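You operate a simulated robot arm through the tools that you are given. There is no shell and no other tool. Be economical: measure what you need, move in short steps, check, and stop when the job is done.

You are at the controls of a simulated robot arm. One attempt, no reset.

JOB
Mark the card's route on the chart with the magnets.
Fine: green on its FROM place, yellow on VIA, red on TO, blue on ferry.

The check looks at the end state, three seconds after you hand in, the way a careful person would. Anything else that was tipped, shoved, dropped, spilled or broken makes it a failure.

ROBOT AND FRAMES
A 6-joint arm with a two-finger parallel gripper, fixed in place. Base frame: the origin is at the foot of the arm, x ahead of it, y to its left, z up. Readings come in m, rad, newtons and seconds.
With the tool pointing down near the work surface it reaches from about 0.32 to 0.7 m from the base axis. Its first joint turns from -2.897 to 2.897 rad. Payload 4.1 kg.
The tool frame sits at the grasp point between the pads (the TCP): z along the fingers, y along the line on which they close. The tips reach 0.023 m beyond it. Largest opening 0.094 m; finger width 0.038, thickness 0.01; the body of the gripper, 0.054 by 0.096 m, starts 0.039 m behind the TCP.
Orientation is that of the tool frame in the base frame, as a unit quaternion [x, y, z, w]. With the fingers straight down and closing along the base's y, the tool's x points along the base's -x, its y along +y and its z along -z.

CONTROLS
- The arm moves only by the tool move_arm. Its argument "commands" is a list that holds one entry, the list of rows, each a list of 7 numbers: the opening, from 0 (shut) to 1 (fully open), then the shift along the tool's x, y, z in mm, then the turn, a rotation vector about the tool's x, y, z in rad. In form: [[[fingers, tx, ty, tz, rx, ry, rz], ...]]. A call has 1 to 8 rows; each row shifts and turns the commanded pose from where the row before left it, along the tool's axes as they then stand. Each row takes 0.2 s and may step no farther than 0.05 m and 0.15 rad from the row before; otherwise, or with a gripper value out of range, the whole call is refused. A pose out of reach is approached as far as the arm can. The call stops where the force on the tool passes 40 N (or 10 N more than at its start, if that is more) or the arm is blocked; 0.2 s more then pass. The fingers move at their own pace (about 0.045 m/s each) and stop on an object; they squeeze with about 24 N. The grip force told is the motor's: it shows also when the fingers shut on nothing. Time passes only in rows, and 0.2 s behind the last, so rows that do not move let the fingers close. It gives the time, the measured TCP pose, the force on the tool (base axes), the opening and the grip force at its end, in the units of the frame above (readings bear some noise), and new pictures: "show" is both (left out), scene, wrist or none.
- Cameras (640 x 400 px; columns grow to the right, rows downward): "scene" is fixed at [0.047, 0.632, 1.6758]; the picture's right is [-0.81, -0.58, 0.00], its down [-0.30, 0.42, -0.85] and it looks along [0.50, -0.69, -0.52] (base axes); focal length 315 px, centre (320, 200). "wrist" rides on the gripper at [-0.039, 0, -0.044] in the tool frame; the picture's right is [0.00, -1.00, 0.00], its down [0.97, 0.00, -0.24] and it looks along [0.24, 0.00, 0.97] (tool axes); focal length 218 px, centre (320, 200).
- lift_body(by): slides the trunk up (or, below 0, down) by that many m; the arm rides with it, the base frame stays. It gives what a move gives, with no picture.
- measure_at(camera, pixels): for up to 12 pixels [column, row] of the newest picture of that camera ("zoom" is the newest enlarged one), the place [x, y, z] in the base frame of the surface seen there, good to about 0.003 m, but the place of the scene camera against the robot may be out by one fixed shift of up to 0.025 m in any direction. It takes no simulated time.
- inspect(camera, box): a new picture of the part [left, top, right, bottom] of that camera's present view, enlarged. It takes no simulated time.
- job_done(): hands the job in; it is judged then, once.

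Go step by step. Measure first, check grasps and placings, and put right what went wrong. The budget is 80 turns and 150 pictures, counting those below and the enlarged ones. Unless the task says otherwise, let go and move clear before handing in, and close with one line.

The tools are called by a JSON object that holds its "name" and its "arguments". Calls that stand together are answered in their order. move_arm: Moves the arm, as the interface text tells. Its arguments: {"type":"object","properties":{"commands":{"type":"array"},"show":{"type":"string","enum":["both","scene","wrist","none"]}},"required":["commands"]} The other tools are called the same way: lift_body (by) slides the trunk up or down; measure_at (camera, pixels) gives the place of the surface under pixels of a picture; inspect (camera, box) takes an enlarged picture of a part of a camera's view; job_done () hands the job in.

At the start:

```text
t: 0.0
tcp_pos: [0.2867, 0.0813, 1.3548]
tcp_rot: [0.0, 1.0, -0.001, 0.0]
contact_force: [0.8, -0.4, 0.6]
gripper_width: 0.0941
gripper_force: 0.1
trunk travel left (down, up): [-0.482, 0.108]
```

scene: 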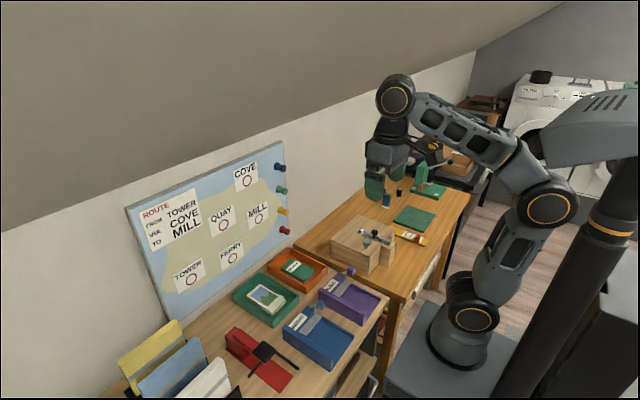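
wrist: 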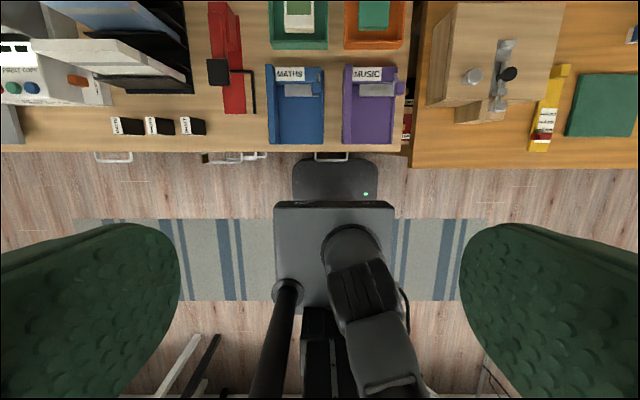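

The scene shows a wall chart at about (125-290, 140-330) with a route card and four magnets at its right edge (280,168)-(285,230). I'll enlarge it and measure.

{"name": "inspect", "arguments": {"camera": "scene", "box": [120, 130, 300, 310]}}

{"name": "measure_at", "arguments": {"camera": "scene", "pixels": [[280, 168], [281, 190], [282, 211], [285, 231], [250, 181], [223, 226], [259, 219], [233, 258], [191, 280], [140, 215], [275, 150], [180, 310]]}}

```text
2.22 times, centred on (210, 220) of scene
```

zoom: 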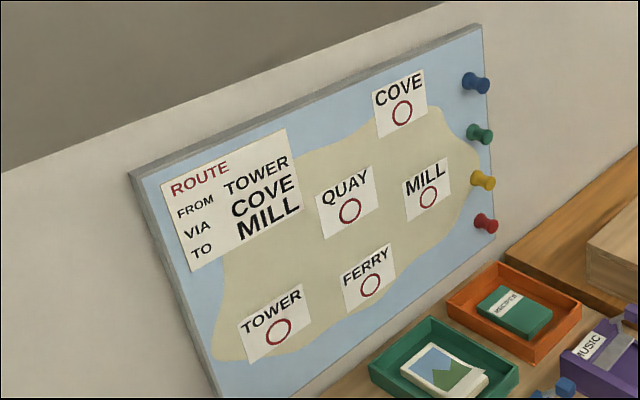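

```text
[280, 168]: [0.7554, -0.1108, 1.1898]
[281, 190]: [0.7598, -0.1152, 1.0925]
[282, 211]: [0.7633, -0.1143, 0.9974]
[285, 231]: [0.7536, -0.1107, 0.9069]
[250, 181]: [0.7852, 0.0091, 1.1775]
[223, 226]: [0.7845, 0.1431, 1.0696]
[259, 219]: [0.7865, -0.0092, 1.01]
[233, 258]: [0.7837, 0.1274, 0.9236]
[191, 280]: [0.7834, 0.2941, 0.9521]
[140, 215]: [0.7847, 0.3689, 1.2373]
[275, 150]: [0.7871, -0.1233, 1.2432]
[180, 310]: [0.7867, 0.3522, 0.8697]
```

The card reads FROM TOWER, VIA COVE, TO MILL. So green goes to Tower, yellow to Cove, red to Mill and blue to Ferry. The chart is vertical at x≈0.786, so I'll lower the trunk and then turn the tool to point at the wall.

{"name": "lift_body", "arguments": {"by": -0.2}}

{"name": "move_arm", "arguments": {"commands": [[[1, -25, 0, 0, 0, -0.143, 0], [1, -24.7, 0, 3.6, 0, -0.143, 0], [1, -24, 0, 7, 0, -0.143, 0], [1, -22.7, 0, 10.4, 0, -0.143, 0], [1, -21, 0, 13.5, 0, -0.143, 0], [1, -18.9, 0, 16.4, 0, -0.143, 0], [1, -16.4, 0, 18.9, 0, -0.143, 0], [1, 0, 0, 0, 0, -0.143, 0]]]}}

```text
t: 2.2
tcp_pos: [0.2865, 0.0798, 1.1544]
tcp_rot: [0.0, 1.0, 0.0, 0.0]
contact_force: [-0.9, -0.1, -0.4]
gripper_width: 0.094
gripper_force: 0.0
trunk travel left (down, up): [-0.282, 0.308]
```

```text
t: 4.0
tcp_pos: [0.462, 0.0797, 1.1533]
tcp_rot: [-0.001, 0.84, 0.001, 0.542]
contact_force: [0.9, 0.1, -0.6]
gripper_width: 0.094
gripper_force: 0.0
trunk travel left (down, up): [-0.282, 0.308]
```

scene: 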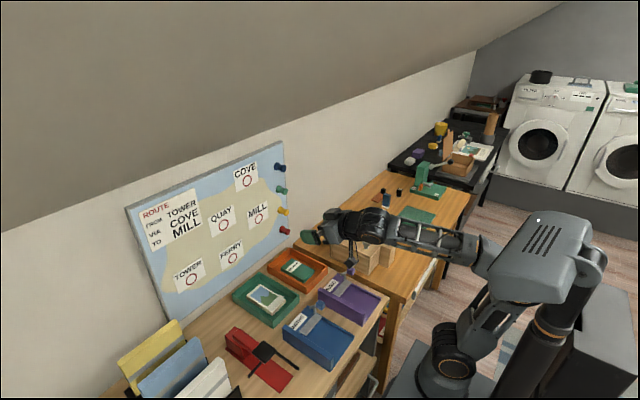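
wrist: 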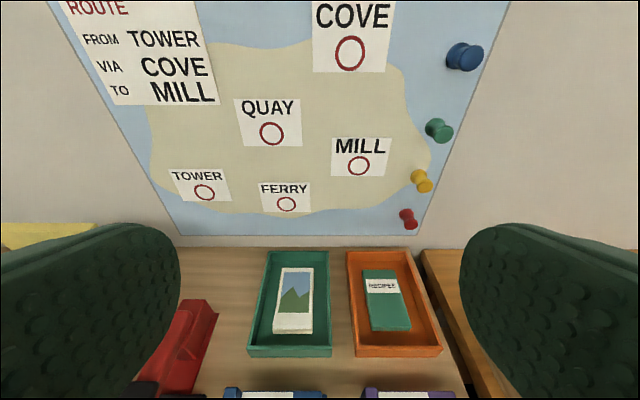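

The wrist camera now sees the chart, with blue at (465,57), green at (438,130), yellow at (421,180) and red at (408,218). I'll level the tool and then measure everything from the wrist.

{"name": "move_arm", "arguments": {"commands": [[[1, 0, 0, 0, 0, -0.1423, 0], [1, 0, 0, 0, 0, -0.1423, 0], [1, 0, 0, 0, 0, -0.1423, 0], [1, 0, 0, 0, 0, 0, 0]]], "show": "wrist"}}

```text
t: 5.0
tcp_pos: [0.4627, 0.0802, 1.1519]
tcp_rot: [0.0, 0.707, 0.0, 0.707]
contact_force: [-0.1, -0.3, -0.3]
gripper_width: 0.0938
gripper_force: 0.1
trunk travel left (down, up): [-0.282, 0.308]
```

wrist: 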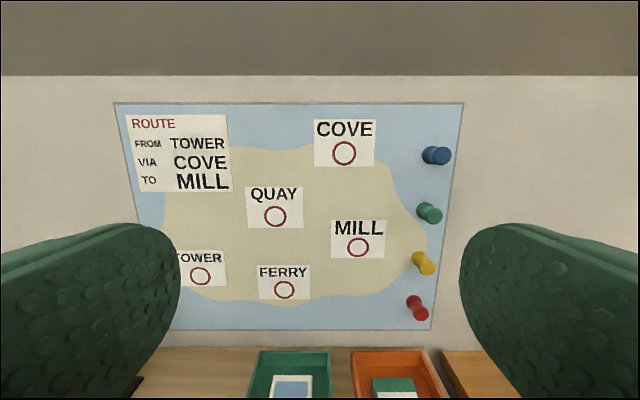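

{"name": "inspect", "arguments": {"camera": "wrist", "box": [300, 110, 470, 330]}}

{"name": "measure_at", "arguments": {"camera": "wrist", "pixels": [[447, 156], [436, 214], [429, 267], [422, 314], [344, 153], [358, 247], [284, 290], [201, 277], [431, 155], [424, 209], [418, 259], [412, 302]]}}

{"name": "measure_at", "arguments": {"camera": "wrist", "pixels": [[290, 355], [390, 356], [290, 375], [395, 380], [330, 320], [460, 360], [344, 142], [344, 165], [333, 153], [355, 153], [190, 276], [211, 276]]}}

```text
1.82 times, centred on (385, 220) of wrist
```

zoom: 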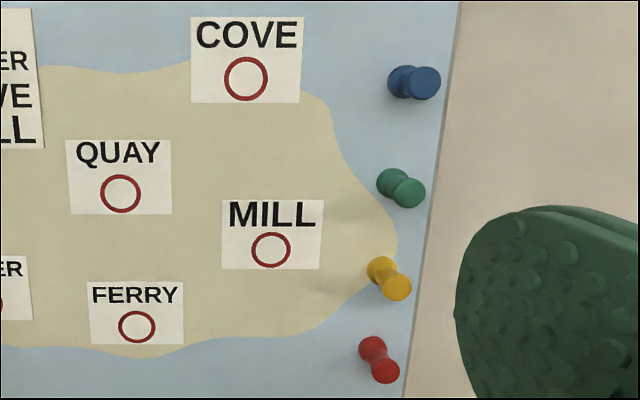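

```text
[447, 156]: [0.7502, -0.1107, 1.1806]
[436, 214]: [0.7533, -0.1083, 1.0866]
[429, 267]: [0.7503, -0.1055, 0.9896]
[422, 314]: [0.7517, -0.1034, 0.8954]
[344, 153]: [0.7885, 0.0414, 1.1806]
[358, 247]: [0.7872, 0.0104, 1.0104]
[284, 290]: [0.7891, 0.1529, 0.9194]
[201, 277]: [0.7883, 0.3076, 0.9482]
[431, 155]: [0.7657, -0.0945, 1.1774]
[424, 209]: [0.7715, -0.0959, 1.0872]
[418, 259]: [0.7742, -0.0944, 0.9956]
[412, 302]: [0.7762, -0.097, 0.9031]
```

```text
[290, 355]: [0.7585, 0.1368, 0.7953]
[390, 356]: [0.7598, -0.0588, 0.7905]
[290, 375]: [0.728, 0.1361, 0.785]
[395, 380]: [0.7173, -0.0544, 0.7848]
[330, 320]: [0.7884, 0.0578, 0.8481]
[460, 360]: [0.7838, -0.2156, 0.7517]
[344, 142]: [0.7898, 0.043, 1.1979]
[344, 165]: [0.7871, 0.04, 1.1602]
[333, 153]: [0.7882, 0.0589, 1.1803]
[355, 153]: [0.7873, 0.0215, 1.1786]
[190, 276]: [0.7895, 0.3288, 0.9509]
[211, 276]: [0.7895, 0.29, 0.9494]
```

From the wrist frame the magnet heads sit at x≈0.75, y≈-0.102, with z of 1.178, 1.086, 0.990 and 0.898. The ring centres (y, z) are Cove (0.041,1.180), Mill (0.010,1.010), Ferry (0.153,0.919) and Tower (0.308,0.948). Next I'll line up in front of blue.

{"name": "move_arm", "arguments": {"commands": [[[1, -6.5, -46, 0, 0, 0, 0], [1, -6.5, -46, 0, 0, 0, 0], [1, -6.5, -46, 0, 0, 0, 0], [1, -6.5, -45, 0, 0, 0, 0], [1, 0, 0, 45, 0, 0, 0], [1, 0, 0, 45, 0, 0, 0], [1, 0, 0, 45, 0, 0, 0], [1, 0, 0, 45, 0, 0, 0]]]}}

```text
t: 6.8
tcp_pos: [0.6425, -0.1014, 1.1768]
tcp_rot: [0.0, 0.707, 0.0, 0.707]
contact_force: [-0.3, -0.1, 0.8]
gripper_width: 0.0939
gripper_force: 0.0
out of reach, approached as far as the arm can: row 2
trunk travel left (down, up): [-0.282, 0.308]
```

scene: 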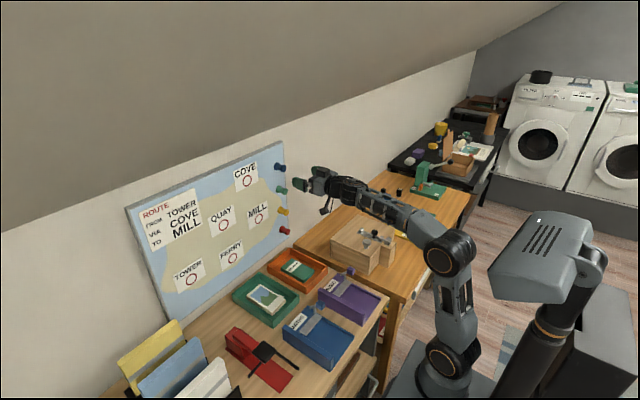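
wrist: 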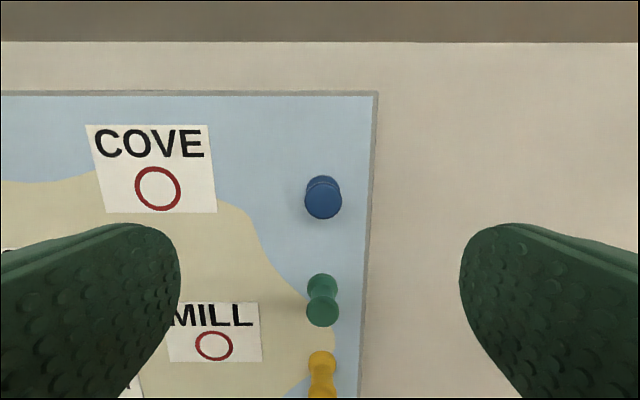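

Blue is nearly centred at (323,197). I'll advance to TCP x≈0.756 and close.

{"name": "move_arm", "arguments": {"commands": [[[1, -4, -2, 40, 0, 0, 0], [1, 0, 0, 35, 0, 0, 0], [1, 0, 0, 25, 0, 0, 0], [1, 0, 0, 13, 0, 0, 0], [1, 0, 0, 0, 0, 0, 0]]], "show": "wrist"}}

{"name": "measure_at", "arguments": {"camera": "wrist", "pixels": [[320, 130], [320, 200], [330, 240], [400, 250]]}}

```text
t: 8.0
tcp_pos: [0.7571, -0.106, 1.1822]
tcp_rot: [0.0, 0.707, 0.0, 0.707]
contact_force: [0.6, -0.2, 0.0]
gripper_width: 0.0938
gripper_force: 0.0
trunk travel left (down, up): [-0.282, 0.308]
```

wrist: 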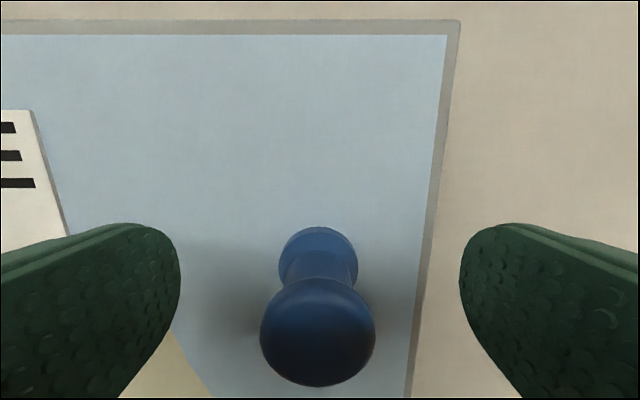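

```text
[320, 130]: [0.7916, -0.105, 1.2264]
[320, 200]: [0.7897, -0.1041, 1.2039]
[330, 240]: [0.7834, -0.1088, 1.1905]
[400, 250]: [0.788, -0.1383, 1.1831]
```

Blue is centred between the pads at (318,330). Closing now.

{"name": "move_arm", "arguments": {"commands": [[[0, 0, 0, 0, 0, 0, 0], [0, 0, 0, 0, 0, 0, 0], [0, 0, 0, 0, 0, 0, 0], [0, 0, 0, 0, 0, 0, 0], [0, 0, 0, 0, 0, 0, 0], [0, 0, 0, 0, 0, 0, 0]]], "show": "wrist"}}

```text
t: 9.4
tcp_pos: [0.7555, -0.1048, 1.1828]
tcp_rot: [0.0, 0.707, 0.0, 0.707]
contact_force: [0.5, -0.4, -1.3]
gripper_width: 0.0224
gripper_force: 24.6
trunk travel left (down, up): [-0.282, 0.308]
```

wrist: 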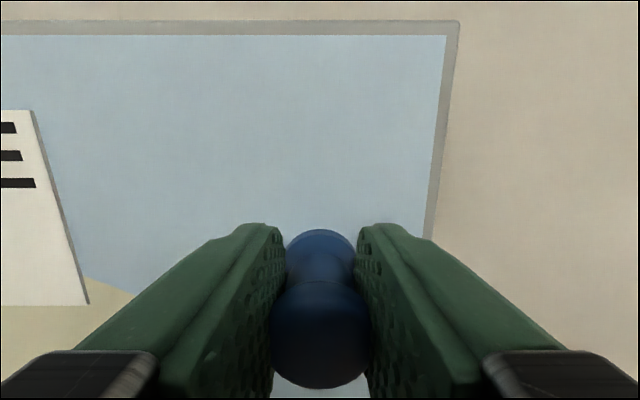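

Blue is gripped with a 22 mm opening at 24.6 N. I'll pull straight back.

{"name": "move_arm", "arguments": {"commands": [[[0, 0, 0, -10, 0, 0, 0], [0, 0, 0, -25, 0, 0, 0], [0, 0, 0, -35, 0, 0, 0], [0, 0, 0, -30, 0, 0, 0], [0, 0, 0, 0, 0, 0, 0]]]}}

```text
t: 10.6
tcp_pos: [0.654, -0.1052, 1.1837]
tcp_rot: [0.001, 0.707, 0.0, 0.707]
contact_force: [0.6, -0.6, -0.1]
gripper_width: 0.0224
gripper_force: 24.0
trunk travel left (down, up): [-0.282, 0.308]
```

scene: 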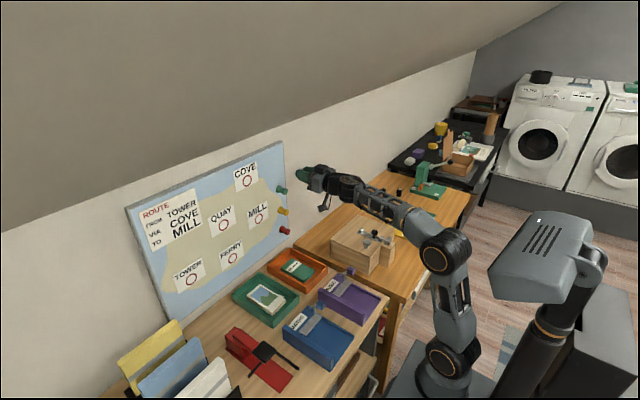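
wrist: 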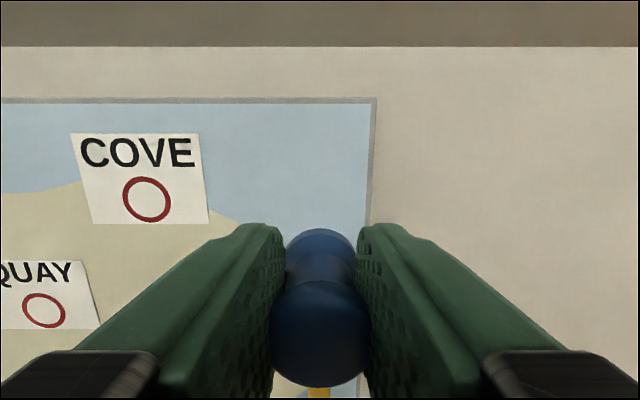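

Blue came off cleanly. I'll carry it to in front of Ferry, +0.258 in y and -0.264 in z.

{"name": "move_arm", "arguments": {"commands": [[[0, 32.8, 32.2, 0, 0, 0, 0], [0, 32.8, 32.2, 0, 0, 0, 0], [0, 32.8, 32.2, 0, 0, 0, 0], [0, 32.8, 32.2, 0, 0, 0, 0], [0, 32.8, 32.2, 0, 0, 0, 0], [0, 32.8, 32.2, 0, 0, 0, 0], [0, 32.8, 32.2, 0, 0, 0, 0], [0, 32.8, 32.2, 0, 0, 0, 0]]]}}

```text
t: 12.4
tcp_pos: [0.6542, 0.1528, 0.9228]
tcp_rot: [0.0, 0.707, -0.001, 0.707]
contact_force: [0.3, 0.4, 0.0]
gripper_width: 0.0224
gripper_force: 24.2
trunk travel left (down, up): [-0.282, 0.308]
```

scene: 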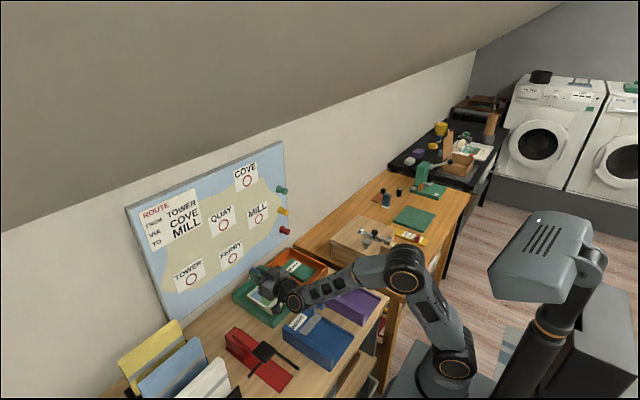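
wrist: 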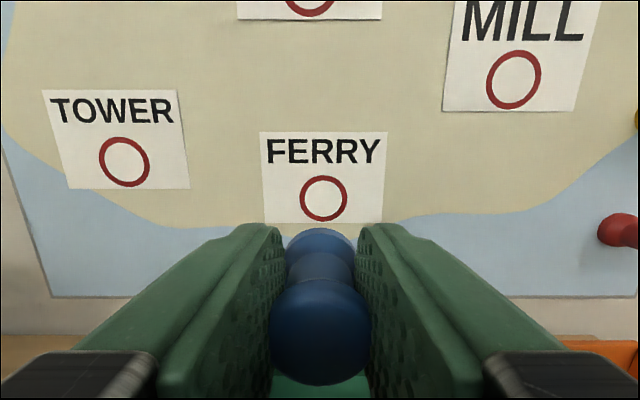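

The Ferry ring is at (324,199), straight ahead of the held magnet. I'll measure the rings from here.

{"name": "measure_at", "arguments": {"camera": "wrist", "pixels": [[324, 199], [300, 199], [347, 199], [324, 176], [324, 221], [124, 162], [514, 80]]}}

```text
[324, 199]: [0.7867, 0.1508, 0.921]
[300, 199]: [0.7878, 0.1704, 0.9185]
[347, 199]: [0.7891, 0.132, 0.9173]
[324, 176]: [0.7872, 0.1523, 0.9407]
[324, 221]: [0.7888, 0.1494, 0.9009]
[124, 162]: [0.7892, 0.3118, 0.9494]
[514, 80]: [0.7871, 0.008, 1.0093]
```

Ferry centre is (0.151, 0.9205). I'll nudge -2 mm in y and -2 mm in z, then press on to the same depth as the pick.

{"name": "move_arm", "arguments": {"commands": [[[0, 2, -1.8, 30, 0, 0, 0], [0, 0, 0, 30, 0, 0, 0], [0, 0, 0, 25, 0, 0, 0], [0, 0, 0, 10, 0, 0, 0], [0, 0, 0, 5, 0, 0, 0], [0, 0, 0, 2, 0, 0, 0], [0, 0, 0, 0, 0, 0, 0]]], "show": "wrist"}}

```text
t: 14.0
tcp_pos: [0.7565, 0.1517, 0.9202]
tcp_rot: [0.0, 0.707, 0.0, 0.707]
contact_force: [-19.2, -4.0, -2.7]
gripper_width: 0.0227
gripper_force: 23.9
trunk travel left (down, up): [-0.282, 0.308]
```

wrist: 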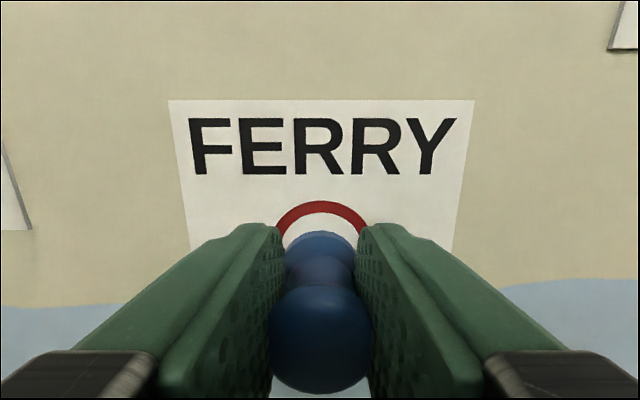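

The magnet is seated inside the ring with 19 N of contact. I'll ease off 1 mm, open and back away.

{"name": "move_arm", "arguments": {"commands": [[[0, 0, 0, -1, 0, 0, 0], [0.7, 0, 0, 0, 0, 0, 0], [0.7, 0, 0, 0, 0, 0, 0], [0.7, 0, 0, 0, 0, 0, 0], [0.7, 0, 0, -30, 0, 0, 0], [0.7, 0, 0, -40, 0, 0, 0], [0.7, 0, 0, -40, 0, 0, 0], [0.7, 0, 0, 0, 0, 0, 0]]], "show": "wrist"}}

```text
t: 15.8
tcp_pos: [0.6431, 0.1507, 0.9201]
tcp_rot: [0.0, 0.707, 0.0, 0.707]
contact_force: [-0.2, 0.1, 0.6]
gripper_width: 0.0658
gripper_force: 0.1
trunk travel left (down, up): [-0.282, 0.308]
```

wrist: 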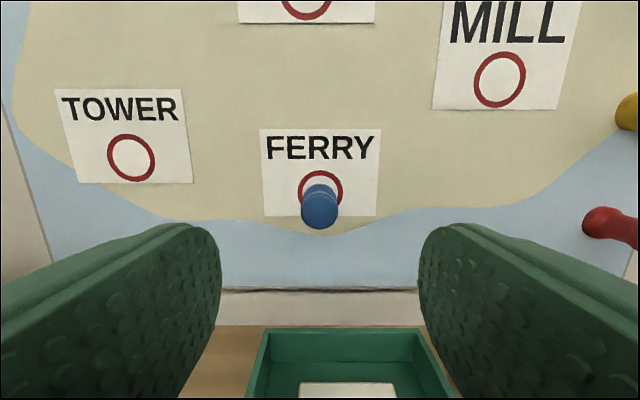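

Blue sits in the Ferry ring at (320,205). Before sweeping to red low on the right, I'll check the wooden box heights from the scene, and move over without advancing.

{"name": "measure_at", "arguments": {"camera": "scene", "pixels": [[335, 238], [362, 215], [390, 245], [365, 237], [300, 255], [285, 231]]}}

{"name": "move_arm", "arguments": {"commands": [[[0.7, 0, -40, 0, 0, 0, 0], [0.7, 3, -43, 0, 0, 0, 0], [0.7, 4, -43, 0, 0, 0, 0], [0.7, 4, -43, 0, 0, 0, 0], [0.7, 4, -43, 0, 0, 0, 0], [0.7, 4, -43, 0, 0, 0, 0], [0.7, 0, 0, 0, 0, 0, 0]]]}}

```text
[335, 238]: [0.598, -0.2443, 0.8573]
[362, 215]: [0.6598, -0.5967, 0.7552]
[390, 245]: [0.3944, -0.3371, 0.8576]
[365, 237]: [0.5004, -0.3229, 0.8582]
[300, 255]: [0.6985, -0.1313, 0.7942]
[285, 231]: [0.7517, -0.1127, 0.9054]
```

```text
t: 16.7
tcp_pos: [0.6471, 0.0089, 0.9118]
tcp_rot: [0.005, 0.707, 0.012, 0.707]
contact_force: [-2.0, 14.0, 1.4]
gripper_width: 0.0658
gripper_force: 0.1
trunk travel left (down, up): [-0.282, 0.308]
stopped in row 4: the force on the tool passed its limit (the readings are from after the stop); the commanded pose is now the measured one
```

scene: 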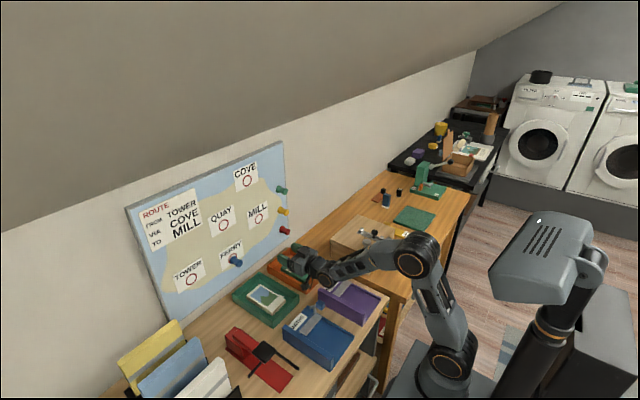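
wrist: 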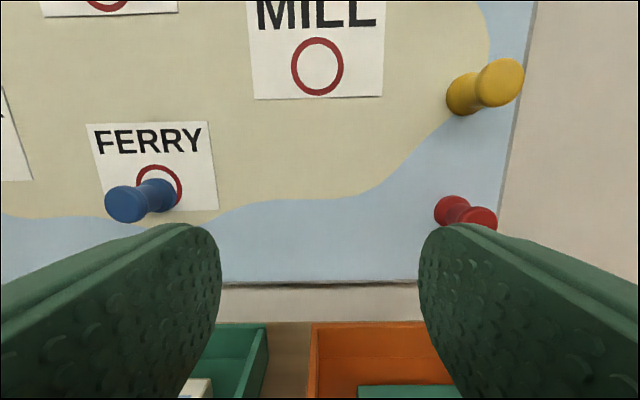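

Something blocked the sweep: +14 N in y, stopped at y=0.009. I'll back off a little and look closely.

{"name": "inspect", "arguments": {"camera": "scene", "box": [250, 210, 450, 335]}}

{"name": "move_arm", "arguments": {"commands": [[[0.7, 0, 15, 0, 0, 0, 0], [0.7, 0, 0, 0, 0, 0, 0]]], "show": "scene"}}

{"name": "inspect", "arguments": {"camera": "scene", "box": [250, 210, 450, 335]}}

```text
3.20 times, centred on (350, 272) of scene
```

zoom: 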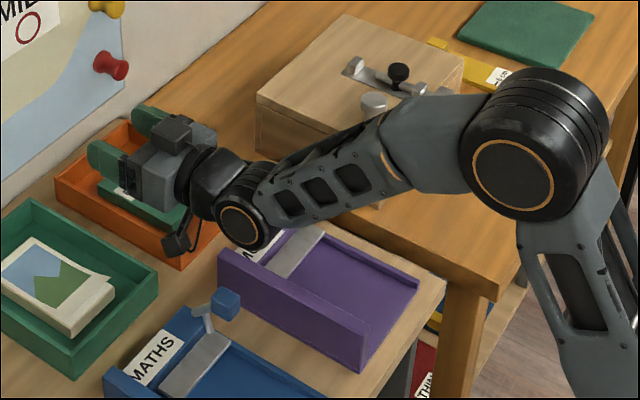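

```text
t: 17.3
tcp_pos: [0.647, 0.0207, 0.9126]
tcp_rot: [0.003, 0.707, 0.011, 0.707]
contact_force: [-0.1, 0.3, 0.2]
gripper_width: 0.0658
gripper_force: 0.1
trunk travel left (down, up): [-0.282, 0.308]
```

scene: 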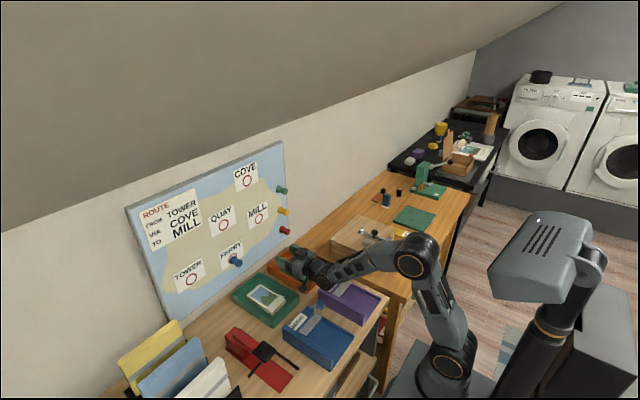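

```text
3.20 times, centred on (350, 272) of scene
```

zoom: 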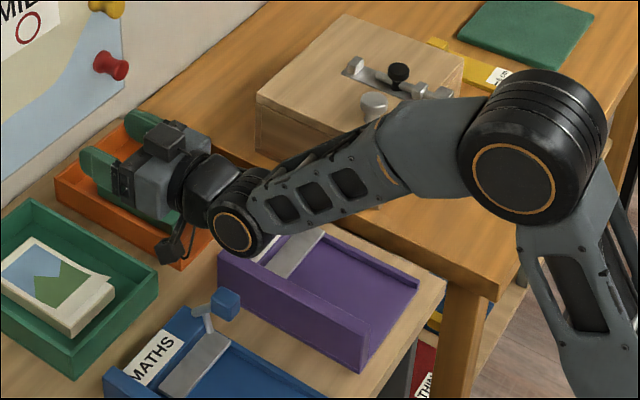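

The purple MUSIC box's lever and cube, seen at (351,270) at the start, is now hidden behind the wrist and may be what I touched. I'll retreat the way I came, rise and check it.

{"name": "move_arm", "arguments": {"commands": [[[0.7, 0, 30, 0, 0, 0, 0], [0.7, -5, 30, 0, 0, 0, 0], [0.7, -40, 0, 0, 0, 0, 0], [0.7, -45, 0, 0, 0, 0, 0], [0.7, -45, 0, 0, 0, 0, 0], [0.7, -45, 0, 0, 0, 0, 0], [0.7, 0, 0, 0, 0, 0, 0]]], "show": "scene"}}

{"name": "inspect", "arguments": {"camera": "scene", "box": [250, 210, 450, 335]}}

```text
t: 18.9
tcp_pos: [0.6466, 0.0776, 1.0958]
tcp_rot: [0.004, 0.707, 0.011, 0.707]
contact_force: [-1.1, 0.7, -0.2]
gripper_width: 0.0659
gripper_force: 0.0
trunk travel left (down, up): [-0.282, 0.308]
```

scene: 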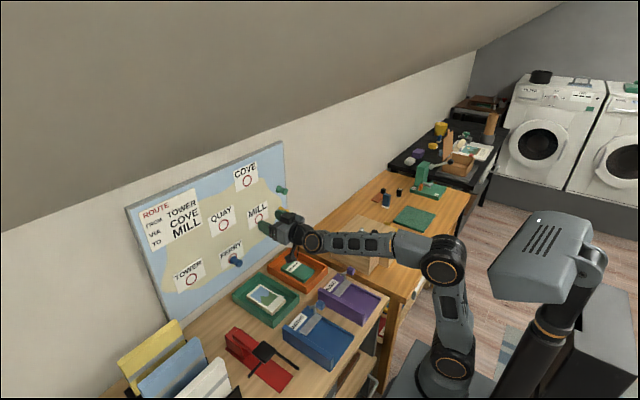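

```text
3.20 times, centred on (350, 272) of scene
```

zoom: 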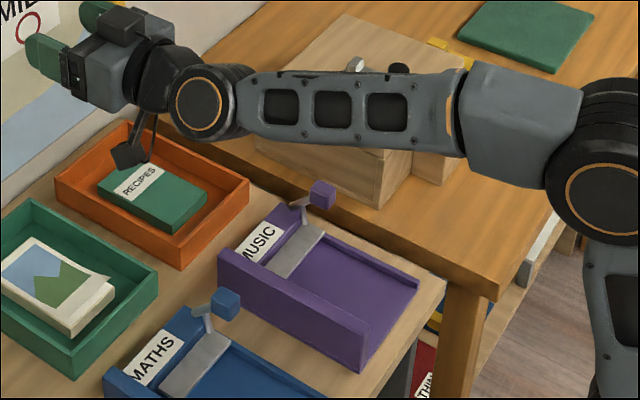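

The purple cube is where it started (350,270), so nothing was displaced. I'll measure it, the black part hanging under the wrist, and the tray.

{"name": "measure_at", "arguments": {"camera": "zoom", "pixels": [[322, 193], [325, 183], [128, 155], [145, 115], [150, 165], [200, 105], [300, 100], [520, 150], [230, 258], [120, 180], [105, 75], [225, 300]]}}

{"name": "inspect", "arguments": {"camera": "scene", "box": [255, 195, 345, 285]}}

```text
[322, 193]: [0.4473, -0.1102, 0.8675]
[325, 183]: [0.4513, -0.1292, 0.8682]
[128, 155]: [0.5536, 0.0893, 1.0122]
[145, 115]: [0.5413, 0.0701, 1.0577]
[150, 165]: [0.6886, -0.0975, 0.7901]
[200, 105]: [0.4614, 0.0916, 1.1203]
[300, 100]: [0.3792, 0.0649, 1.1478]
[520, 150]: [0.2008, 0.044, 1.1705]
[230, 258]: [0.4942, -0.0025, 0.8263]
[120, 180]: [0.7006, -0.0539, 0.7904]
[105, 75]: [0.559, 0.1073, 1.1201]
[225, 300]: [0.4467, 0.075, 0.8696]
```

```text
4.44 times, centred on (300, 240) of scene
```

zoom: 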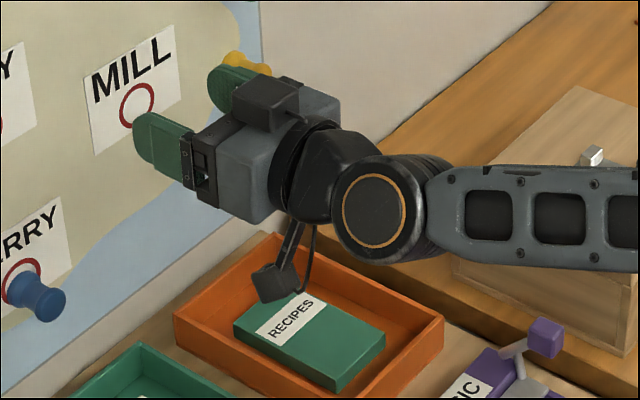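

The part hanging under the wrist reaches about 0.11 m below the TCP, so at z=0.91 it may have touched the orange tray's rim at z≈0.79. I'll repeat the very first enlargement to see whether the tray moved.

{"name": "inspect", "arguments": {"camera": "scene", "box": [120, 130, 300, 310]}}

{"name": "measure_at", "arguments": {"camera": "zoom", "pixels": [[449, 300], [530, 352], [530, 345], [497, 265], [475, 320], [385, 372], [440, 322], [578, 305], [517, 368]]}}

```text
2.22 times, centred on (210, 220) of scene
```

zoom: 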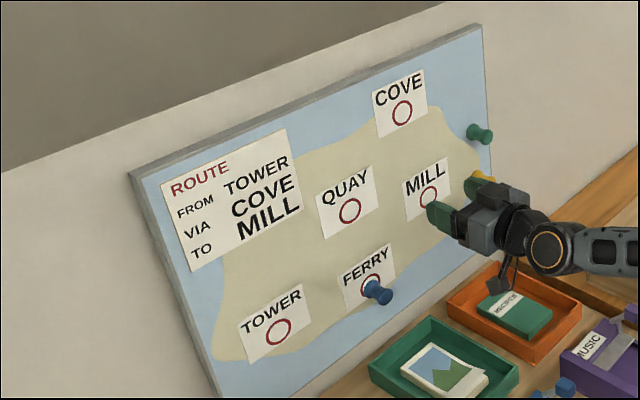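

```text
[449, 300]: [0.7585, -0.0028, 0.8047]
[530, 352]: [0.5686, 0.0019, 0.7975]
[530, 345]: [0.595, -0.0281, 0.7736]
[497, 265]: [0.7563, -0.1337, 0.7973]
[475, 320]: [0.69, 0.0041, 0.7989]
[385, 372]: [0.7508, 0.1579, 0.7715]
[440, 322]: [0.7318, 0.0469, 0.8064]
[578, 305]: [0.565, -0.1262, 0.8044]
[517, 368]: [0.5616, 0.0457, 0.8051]
```

The tray corners match the first picture, so nothing was moved. For low places I'll pitch the tool 0.4 rad downwards, which lifts the wrist and the hanging part. First I'll correct the small orientation slip, then move over to the magnet column.

{"name": "move_arm", "arguments": {"commands": [[[0.7, 0, 0, 0, 0.01, 0.1, -0.021], [0.7, 0, 0, 0, 0, 0.1, 0], [0.7, 0, 0, 0, 0, 0.1, 0], [0.7, 0, 0, 0, 0, 0.1, 0], [0.7, 0, -45, 0, 0, 0, 0], [0.7, 0, -45, 0, 0, 0, 0], [0.7, 0, -45, 0, 0, 0, 0], [0.7, 0, -45, 0, 0, 0, 0]]]}}

```text
t: 20.7
tcp_pos: [0.6465, -0.0514, 1.0756]
tcp_rot: [-0.014, 0.8, -0.081, 0.595]
contact_force: [0.0, -0.4, -1.0]
gripper_width: 0.0657
gripper_force: 0.1
out of reach, approached as far as the arm can: row 3, 6, 7, 8
trunk travel left (down, up): [-0.282, 0.308]
```

scene: 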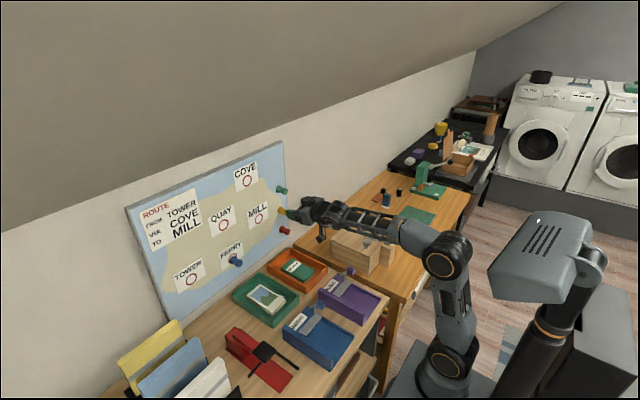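
wrist: 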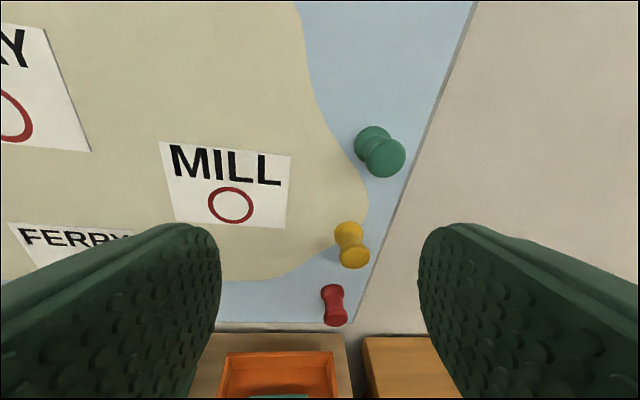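

The tilted pose lines the tool up with the forearm, near a singularity, so the arm fell short. Raising the trunk makes the forearm come down more steeply and keeps it clear of the clutter. I'll raise it 0.2 m.

{"name": "lift_body", "arguments": {"by": 0.2}}

{"name": "move_arm", "arguments": {"commands": [[[0.7, 0, 0, 0, 0, 0, 0]]]}}

```text
t: 22.9
tcp_pos: [0.6453, -0.0507, 1.2763]
tcp_rot: [-0.014, 0.8, -0.081, 0.594]
contact_force: [1.1, 0.4, -0.5]
gripper_width: 0.0657
gripper_force: 0.1
trunk travel left (down, up): [-0.482, 0.108]
```

```text
t: 23.3
tcp_pos: [0.6465, -0.0516, 1.2763]
tcp_rot: [-0.014, 0.8, -0.081, 0.595]
contact_force: [0.4, 0.5, 0.5]
gripper_width: 0.0658
gripper_force: 0.0
trunk travel left (down, up): [-0.482, 0.108]
```

scene: 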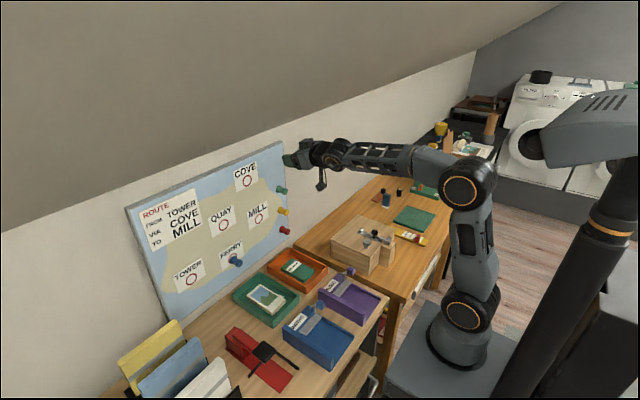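
wrist: 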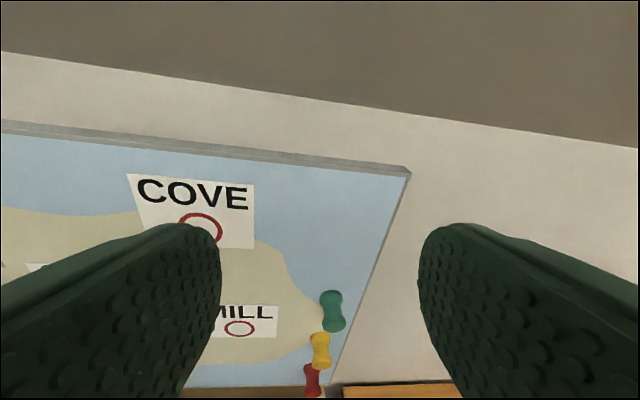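

The zero move shows the commanded pose equals the measured one. I'll go straight down 0.24 m at constant x, then straighten the orientation.

{"name": "move_arm", "arguments": {"commands": [[[0.7, 39, -2.7, 12.2, 0, 0, 0], [0.7, 39, -2.7, 12.2, 0, 0, 0], [0.7, 39, -2.7, 12.2, 0, 0, 0], [0.7, 39, -2.7, 12.2, 0, 0, 0], [0.7, 39, -2.7, 12.2, 0, 0, 0], [0.7, 39, -2.7, 12.2, 0, 0, 0], [0.7, 0, 0, 0, -0.06, 0.054, 0.057], [0.7, 0, 0, 0, -0.06, 0.054, 0.057]]]}}

```text
t: 25.1
tcp_pos: [0.6461, -0.1022, 1.0744]
tcp_rot: [0.001, 0.834, 0.001, 0.552]
contact_force: [-0.9, 0.7, -0.2]
gripper_width: 0.0656
gripper_force: 0.0
out of reach, approached as far as the arm can: row 1, 2
trunk travel left (down, up): [-0.482, 0.108]
```

scene: 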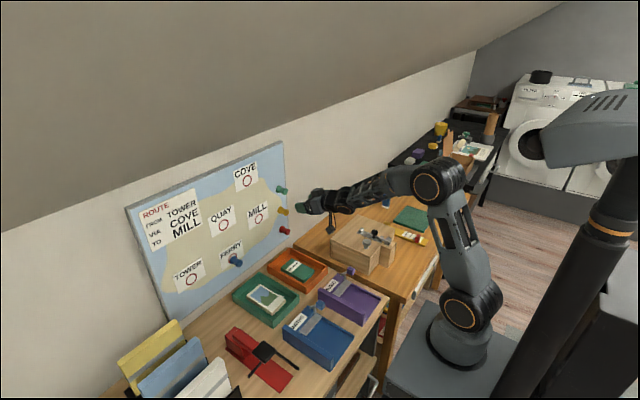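
wrist: 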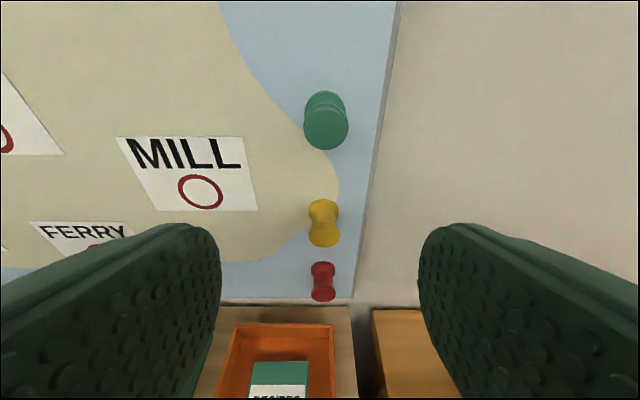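

The pose is now clean: 0.4 rad tilt, y=-0.102. The magnets are in line at columns 323-326, so I'll measure their heads.

{"name": "measure_at", "arguments": {"camera": "wrist", "pixels": [[326, 131], [323, 234], [323, 293], [201, 192], [323, 287], [323, 275], [290, 370]]}}

```text
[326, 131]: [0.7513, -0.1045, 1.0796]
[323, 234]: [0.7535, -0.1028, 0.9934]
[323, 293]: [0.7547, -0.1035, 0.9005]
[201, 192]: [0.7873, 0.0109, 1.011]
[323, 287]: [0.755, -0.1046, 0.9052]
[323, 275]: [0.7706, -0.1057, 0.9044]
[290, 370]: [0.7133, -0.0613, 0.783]
```

Red's axis is at about (y -0.1045, z 0.905). I'll descend in front of it and then advance with the same tilt.

{"name": "move_arm", "arguments": {"commands": [[[0.7, 38.9, -0.6, 16.5, 0, 0, 0], [0.7, 38.9, -0.6, 16.5, 0, 0, 0], [0.7, 38.9, -0.6, 16.5, 0, 0, 0], [0.7, 38.9, -0.6, 16.4, 0, 0, 0], [0.7, 0, 0, 0, 0, 0, 0], [0.7, -13.7, 0, 32.5, 0, 0, 0], [0.7, 0, 0, 0, 0, 0, 0]]]}}

```text
t: 26.7
tcp_pos: [0.6819, -0.1024, 0.9023]
tcp_rot: [0.001, 0.834, 0.0, 0.552]
contact_force: [0.1, -0.9, -0.2]
gripper_width: 0.066
gripper_force: 0.1
trunk travel left (down, up): [-0.482, 0.108]
```

scene: 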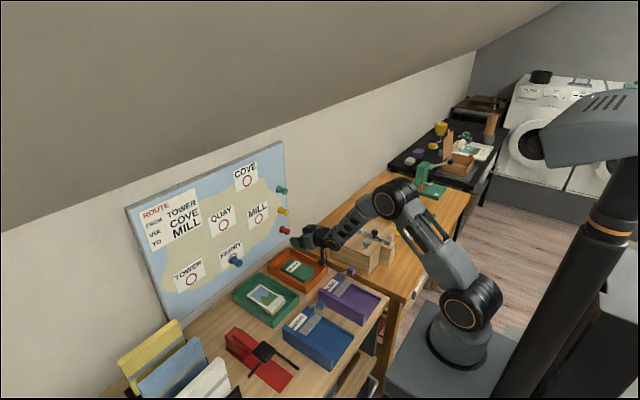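
wrist: 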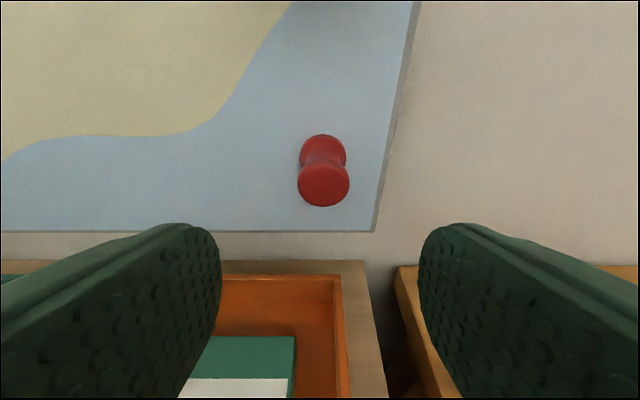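

{"name": "measure_at", "arguments": {"camera": "wrist", "pixels": [[324, 184], [324, 170], [324, 203], [300, 184], [348, 184], [323, 137]]}}

```text
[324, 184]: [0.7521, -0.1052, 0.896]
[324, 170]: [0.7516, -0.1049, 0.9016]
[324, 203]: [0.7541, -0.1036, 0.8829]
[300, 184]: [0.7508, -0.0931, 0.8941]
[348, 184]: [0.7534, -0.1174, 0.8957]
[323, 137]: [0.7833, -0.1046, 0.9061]
```

The red face centre is (−0.105, 0.895). I'll advance 70 mm, 7 mm lower, and close.

{"name": "move_arm", "arguments": {"commands": [[[0.7, -10.4, -2.5, 33.6, 0, 0, 0], [0.7, -7, 0, 22, 0, 0, 0], [0.7, -3.4, 0, 11.6, 0, 0, 0], [0.7, 0, 0, 0, 0, 0, 0], [0, 0, 0, 0, 0, 0, 0], [0, 0, 0, 0, 0, 0, 0], [0, 0, 0, 0, 0, 0, 0], [0, 0, 0, 0, 0, 0, 0]]], "show": "wrist"}}

```text
t: 28.5
tcp_pos: [0.7526, -0.1054, 0.896]
tcp_rot: [0.001, 0.834, 0.0, 0.552]
contact_force: [0.2, -0.2, 0.1]
gripper_width: 0.0226
gripper_force: 23.9
trunk travel left (down, up): [-0.482, 0.108]
```

wrist: 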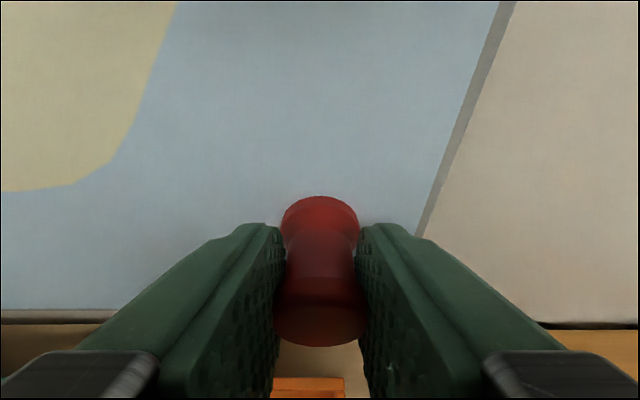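

Red is gripped with 22.6 mm at 24 N. I'll pull straight back along x, then go to in front of Mill.

{"name": "move_arm", "arguments": {"commands": [[[0, 4, 0, -9.2, 0, 0, 0], [0, 11, 0, -26, 0, 0, 0], [0, 12, 0, -28.5, 0, 0, 0], [0, 11.9, 0, -28.4, 0, 0, 0], [0, -26.6, 29, -11.2, 0, 0, 0], [0, -26.6, 29, -11.2, 0, 0, 0], [0, -26.6, 29, -11.2, 0, 0, 0], [0, -26.6, 29, -11.3, 0, 0, 0]]]}}

```text
t: 30.3
tcp_pos: [0.6499, 0.0097, 1.0099]
tcp_rot: [0.0, 0.833, 0.002, 0.553]
contact_force: [0.5, -0.5, 0.2]
gripper_width: 0.0
gripper_force: 24.1
trunk travel left (down, up): [-0.482, 0.108]
```

scene: 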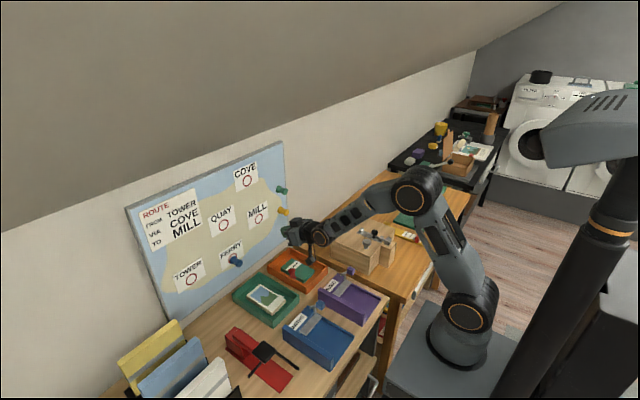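
wrist: 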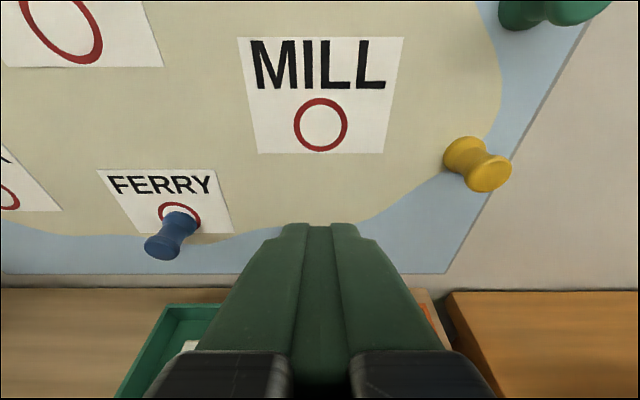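

The fingers shut on nothing and red is no longer on the chart, so it slipped out. I'll look for it near the orange tray.

{"name": "inspect", "arguments": {"camera": "scene", "box": [225, 225, 345, 315]}}

```text
4.44 times, centred on (285, 270) of scene
```

zoom: 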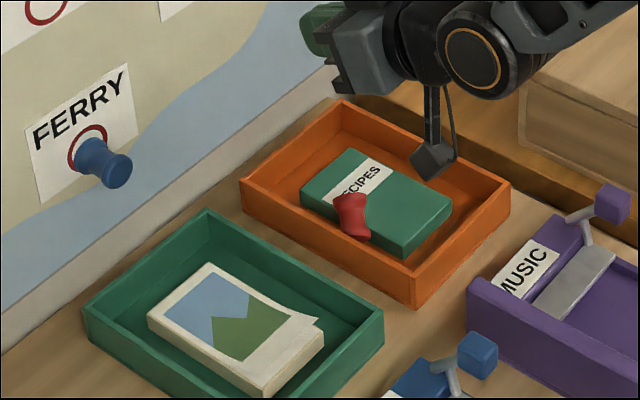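

Red is lying on the RECIPES book in the orange tray, which is recoverable. I'll open and pitch the tool further down to look at it with the wrist camera.

{"name": "move_arm", "arguments": {"commands": [[[0.7, 0, 0, 0, 0, 0.15, 0], [0.7, 0, 0, 0, 0, 0.15, 0], [0.7, 0, 0, 0, 0, 0.15, 0], [0.7, 0, 0, 0, 0, 0.15, 0], [0.7, 0, -40, 0, 0, 0, 0], [0.7, 0, -30, 0, 0, 0, 0], [0.7, 0, 0, 0, 0, 0, 0]]]}}

```text
t: 31.9
tcp_pos: [0.6523, -0.0588, 1.0097]
tcp_rot: [0.001, 0.96, 0.0, 0.281]
contact_force: [0.4, -0.2, -0.2]
gripper_width: 0.0659
gripper_force: 0.1
trunk travel left (down, up): [-0.482, 0.108]
```

scene: 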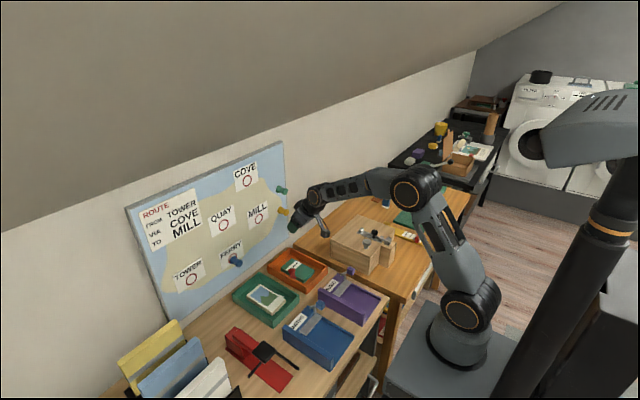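
wrist: 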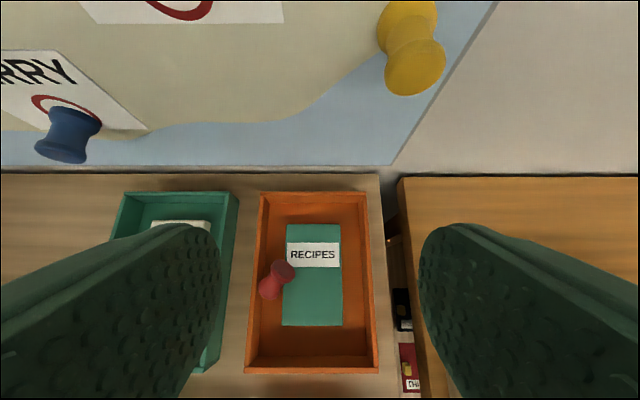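

{"name": "inspect", "arguments": {"camera": "wrist", "box": [230, 225, 350, 320]}}

{"name": "measure_at", "arguments": {"camera": "wrist", "pixels": [[283, 272], [268, 288], [276, 280], [315, 300], [256, 300], [252, 280], [270, 320], [285, 230], [283, 325], [340, 325], [263, 195], [250, 370]]}}

{"name": "inspect", "arguments": {"camera": "scene", "box": [270, 245, 330, 295]}}

```text
4.21 times, centred on (290, 272) of wrist
```

zoom: 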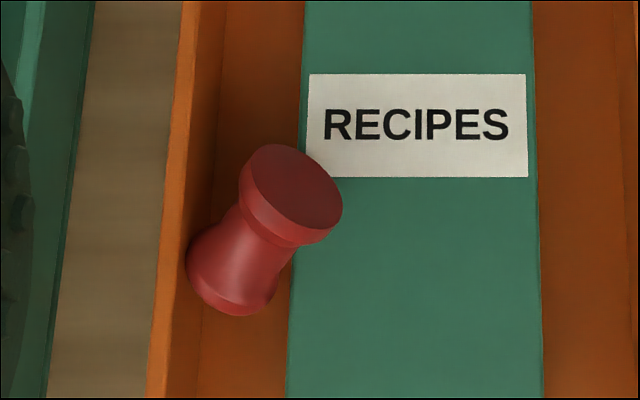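

```text
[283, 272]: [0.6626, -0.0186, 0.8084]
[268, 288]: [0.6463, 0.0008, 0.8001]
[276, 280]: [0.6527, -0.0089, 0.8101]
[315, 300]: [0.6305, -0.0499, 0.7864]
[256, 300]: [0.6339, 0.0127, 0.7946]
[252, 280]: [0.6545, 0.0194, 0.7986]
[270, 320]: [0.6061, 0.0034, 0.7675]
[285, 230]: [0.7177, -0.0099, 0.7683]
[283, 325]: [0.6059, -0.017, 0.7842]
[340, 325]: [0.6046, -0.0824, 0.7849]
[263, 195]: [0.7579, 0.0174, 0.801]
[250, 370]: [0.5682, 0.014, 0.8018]
```

```text
8.00 times, centred on (300, 270) of scene
```

zoom: 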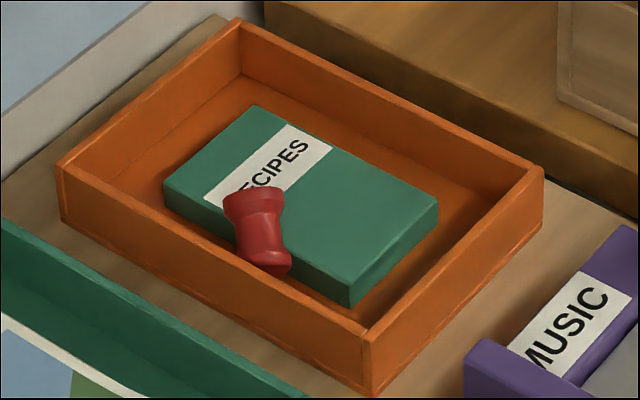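

I need to tell the red magnet's head from its base. I'll zoom on yellow in its known orientation to compare profiles.

{"name": "inspect", "arguments": {"camera": "wrist", "box": [360, 0, 460, 100]}}

{"name": "inspect", "arguments": {"camera": "wrist", "box": [20, 80, 120, 180]}}

```text
4.00 times, centred on (410, 50) of wrist
```

zoom: 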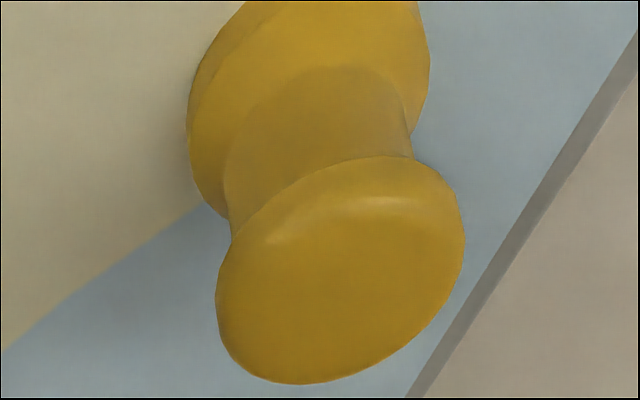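

```text
4.00 times, centred on (70, 130) of wrist
```

zoom: 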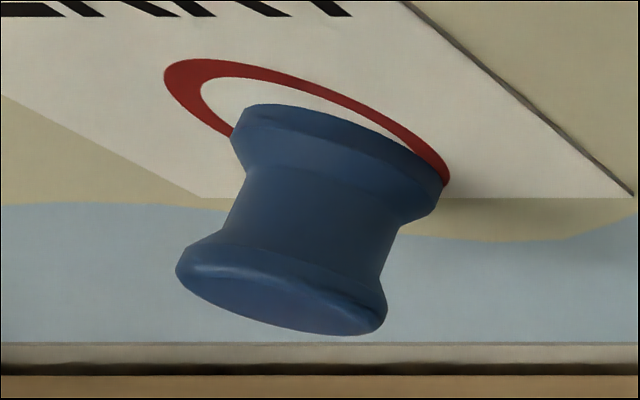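

Yellow and blue show a sharp-edged disc at the base and a rounded edge at the head. So red lies with its base up on the book pointing (+x,-y), and its head in the gap by the tray wall. I'll turn the tool straight down with a -34° yaw to match its axis.

{"name": "move_arm", "arguments": {"commands": [[[0.5, 0, 0, 0, 0, 0.1427, 0], [0.5, 0, 0, 0, 0, 0.1427, 0], [0.5, 0, 0, 0, 0, 0.1427, 0], [0.5, 0, 0, 0, 0, 0.1427, 0], [0.5, 0, 0, 0, 0, 0, 0.148], [0.5, 0, 0, 0, 0, 0, 0.148], [0.5, 0, 0, 0, 0, 0, 0.148], [0.5, 0, 0, 0, 0, 0, 0.148]]], "show": "wrist"}}

```text
t: 33.7
tcp_pos: [0.6516, -0.0591, 1.0106]
tcp_rot: [0.292, 0.956, 0.001, 0.001]
contact_force: [-0.3, 0.5, -0.3]
gripper_width: 0.0469
gripper_force: 0.1
trunk travel left (down, up): [-0.482, 0.108]
```

wrist: 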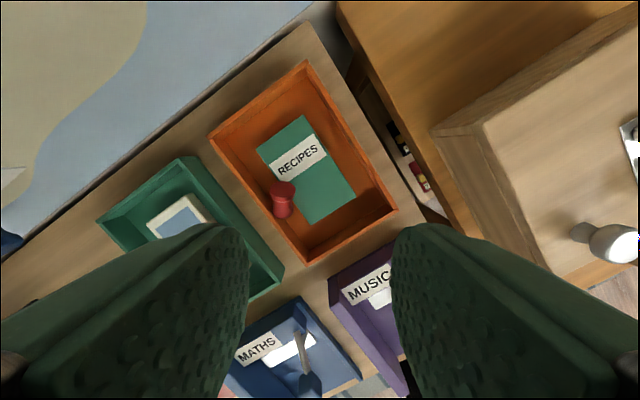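

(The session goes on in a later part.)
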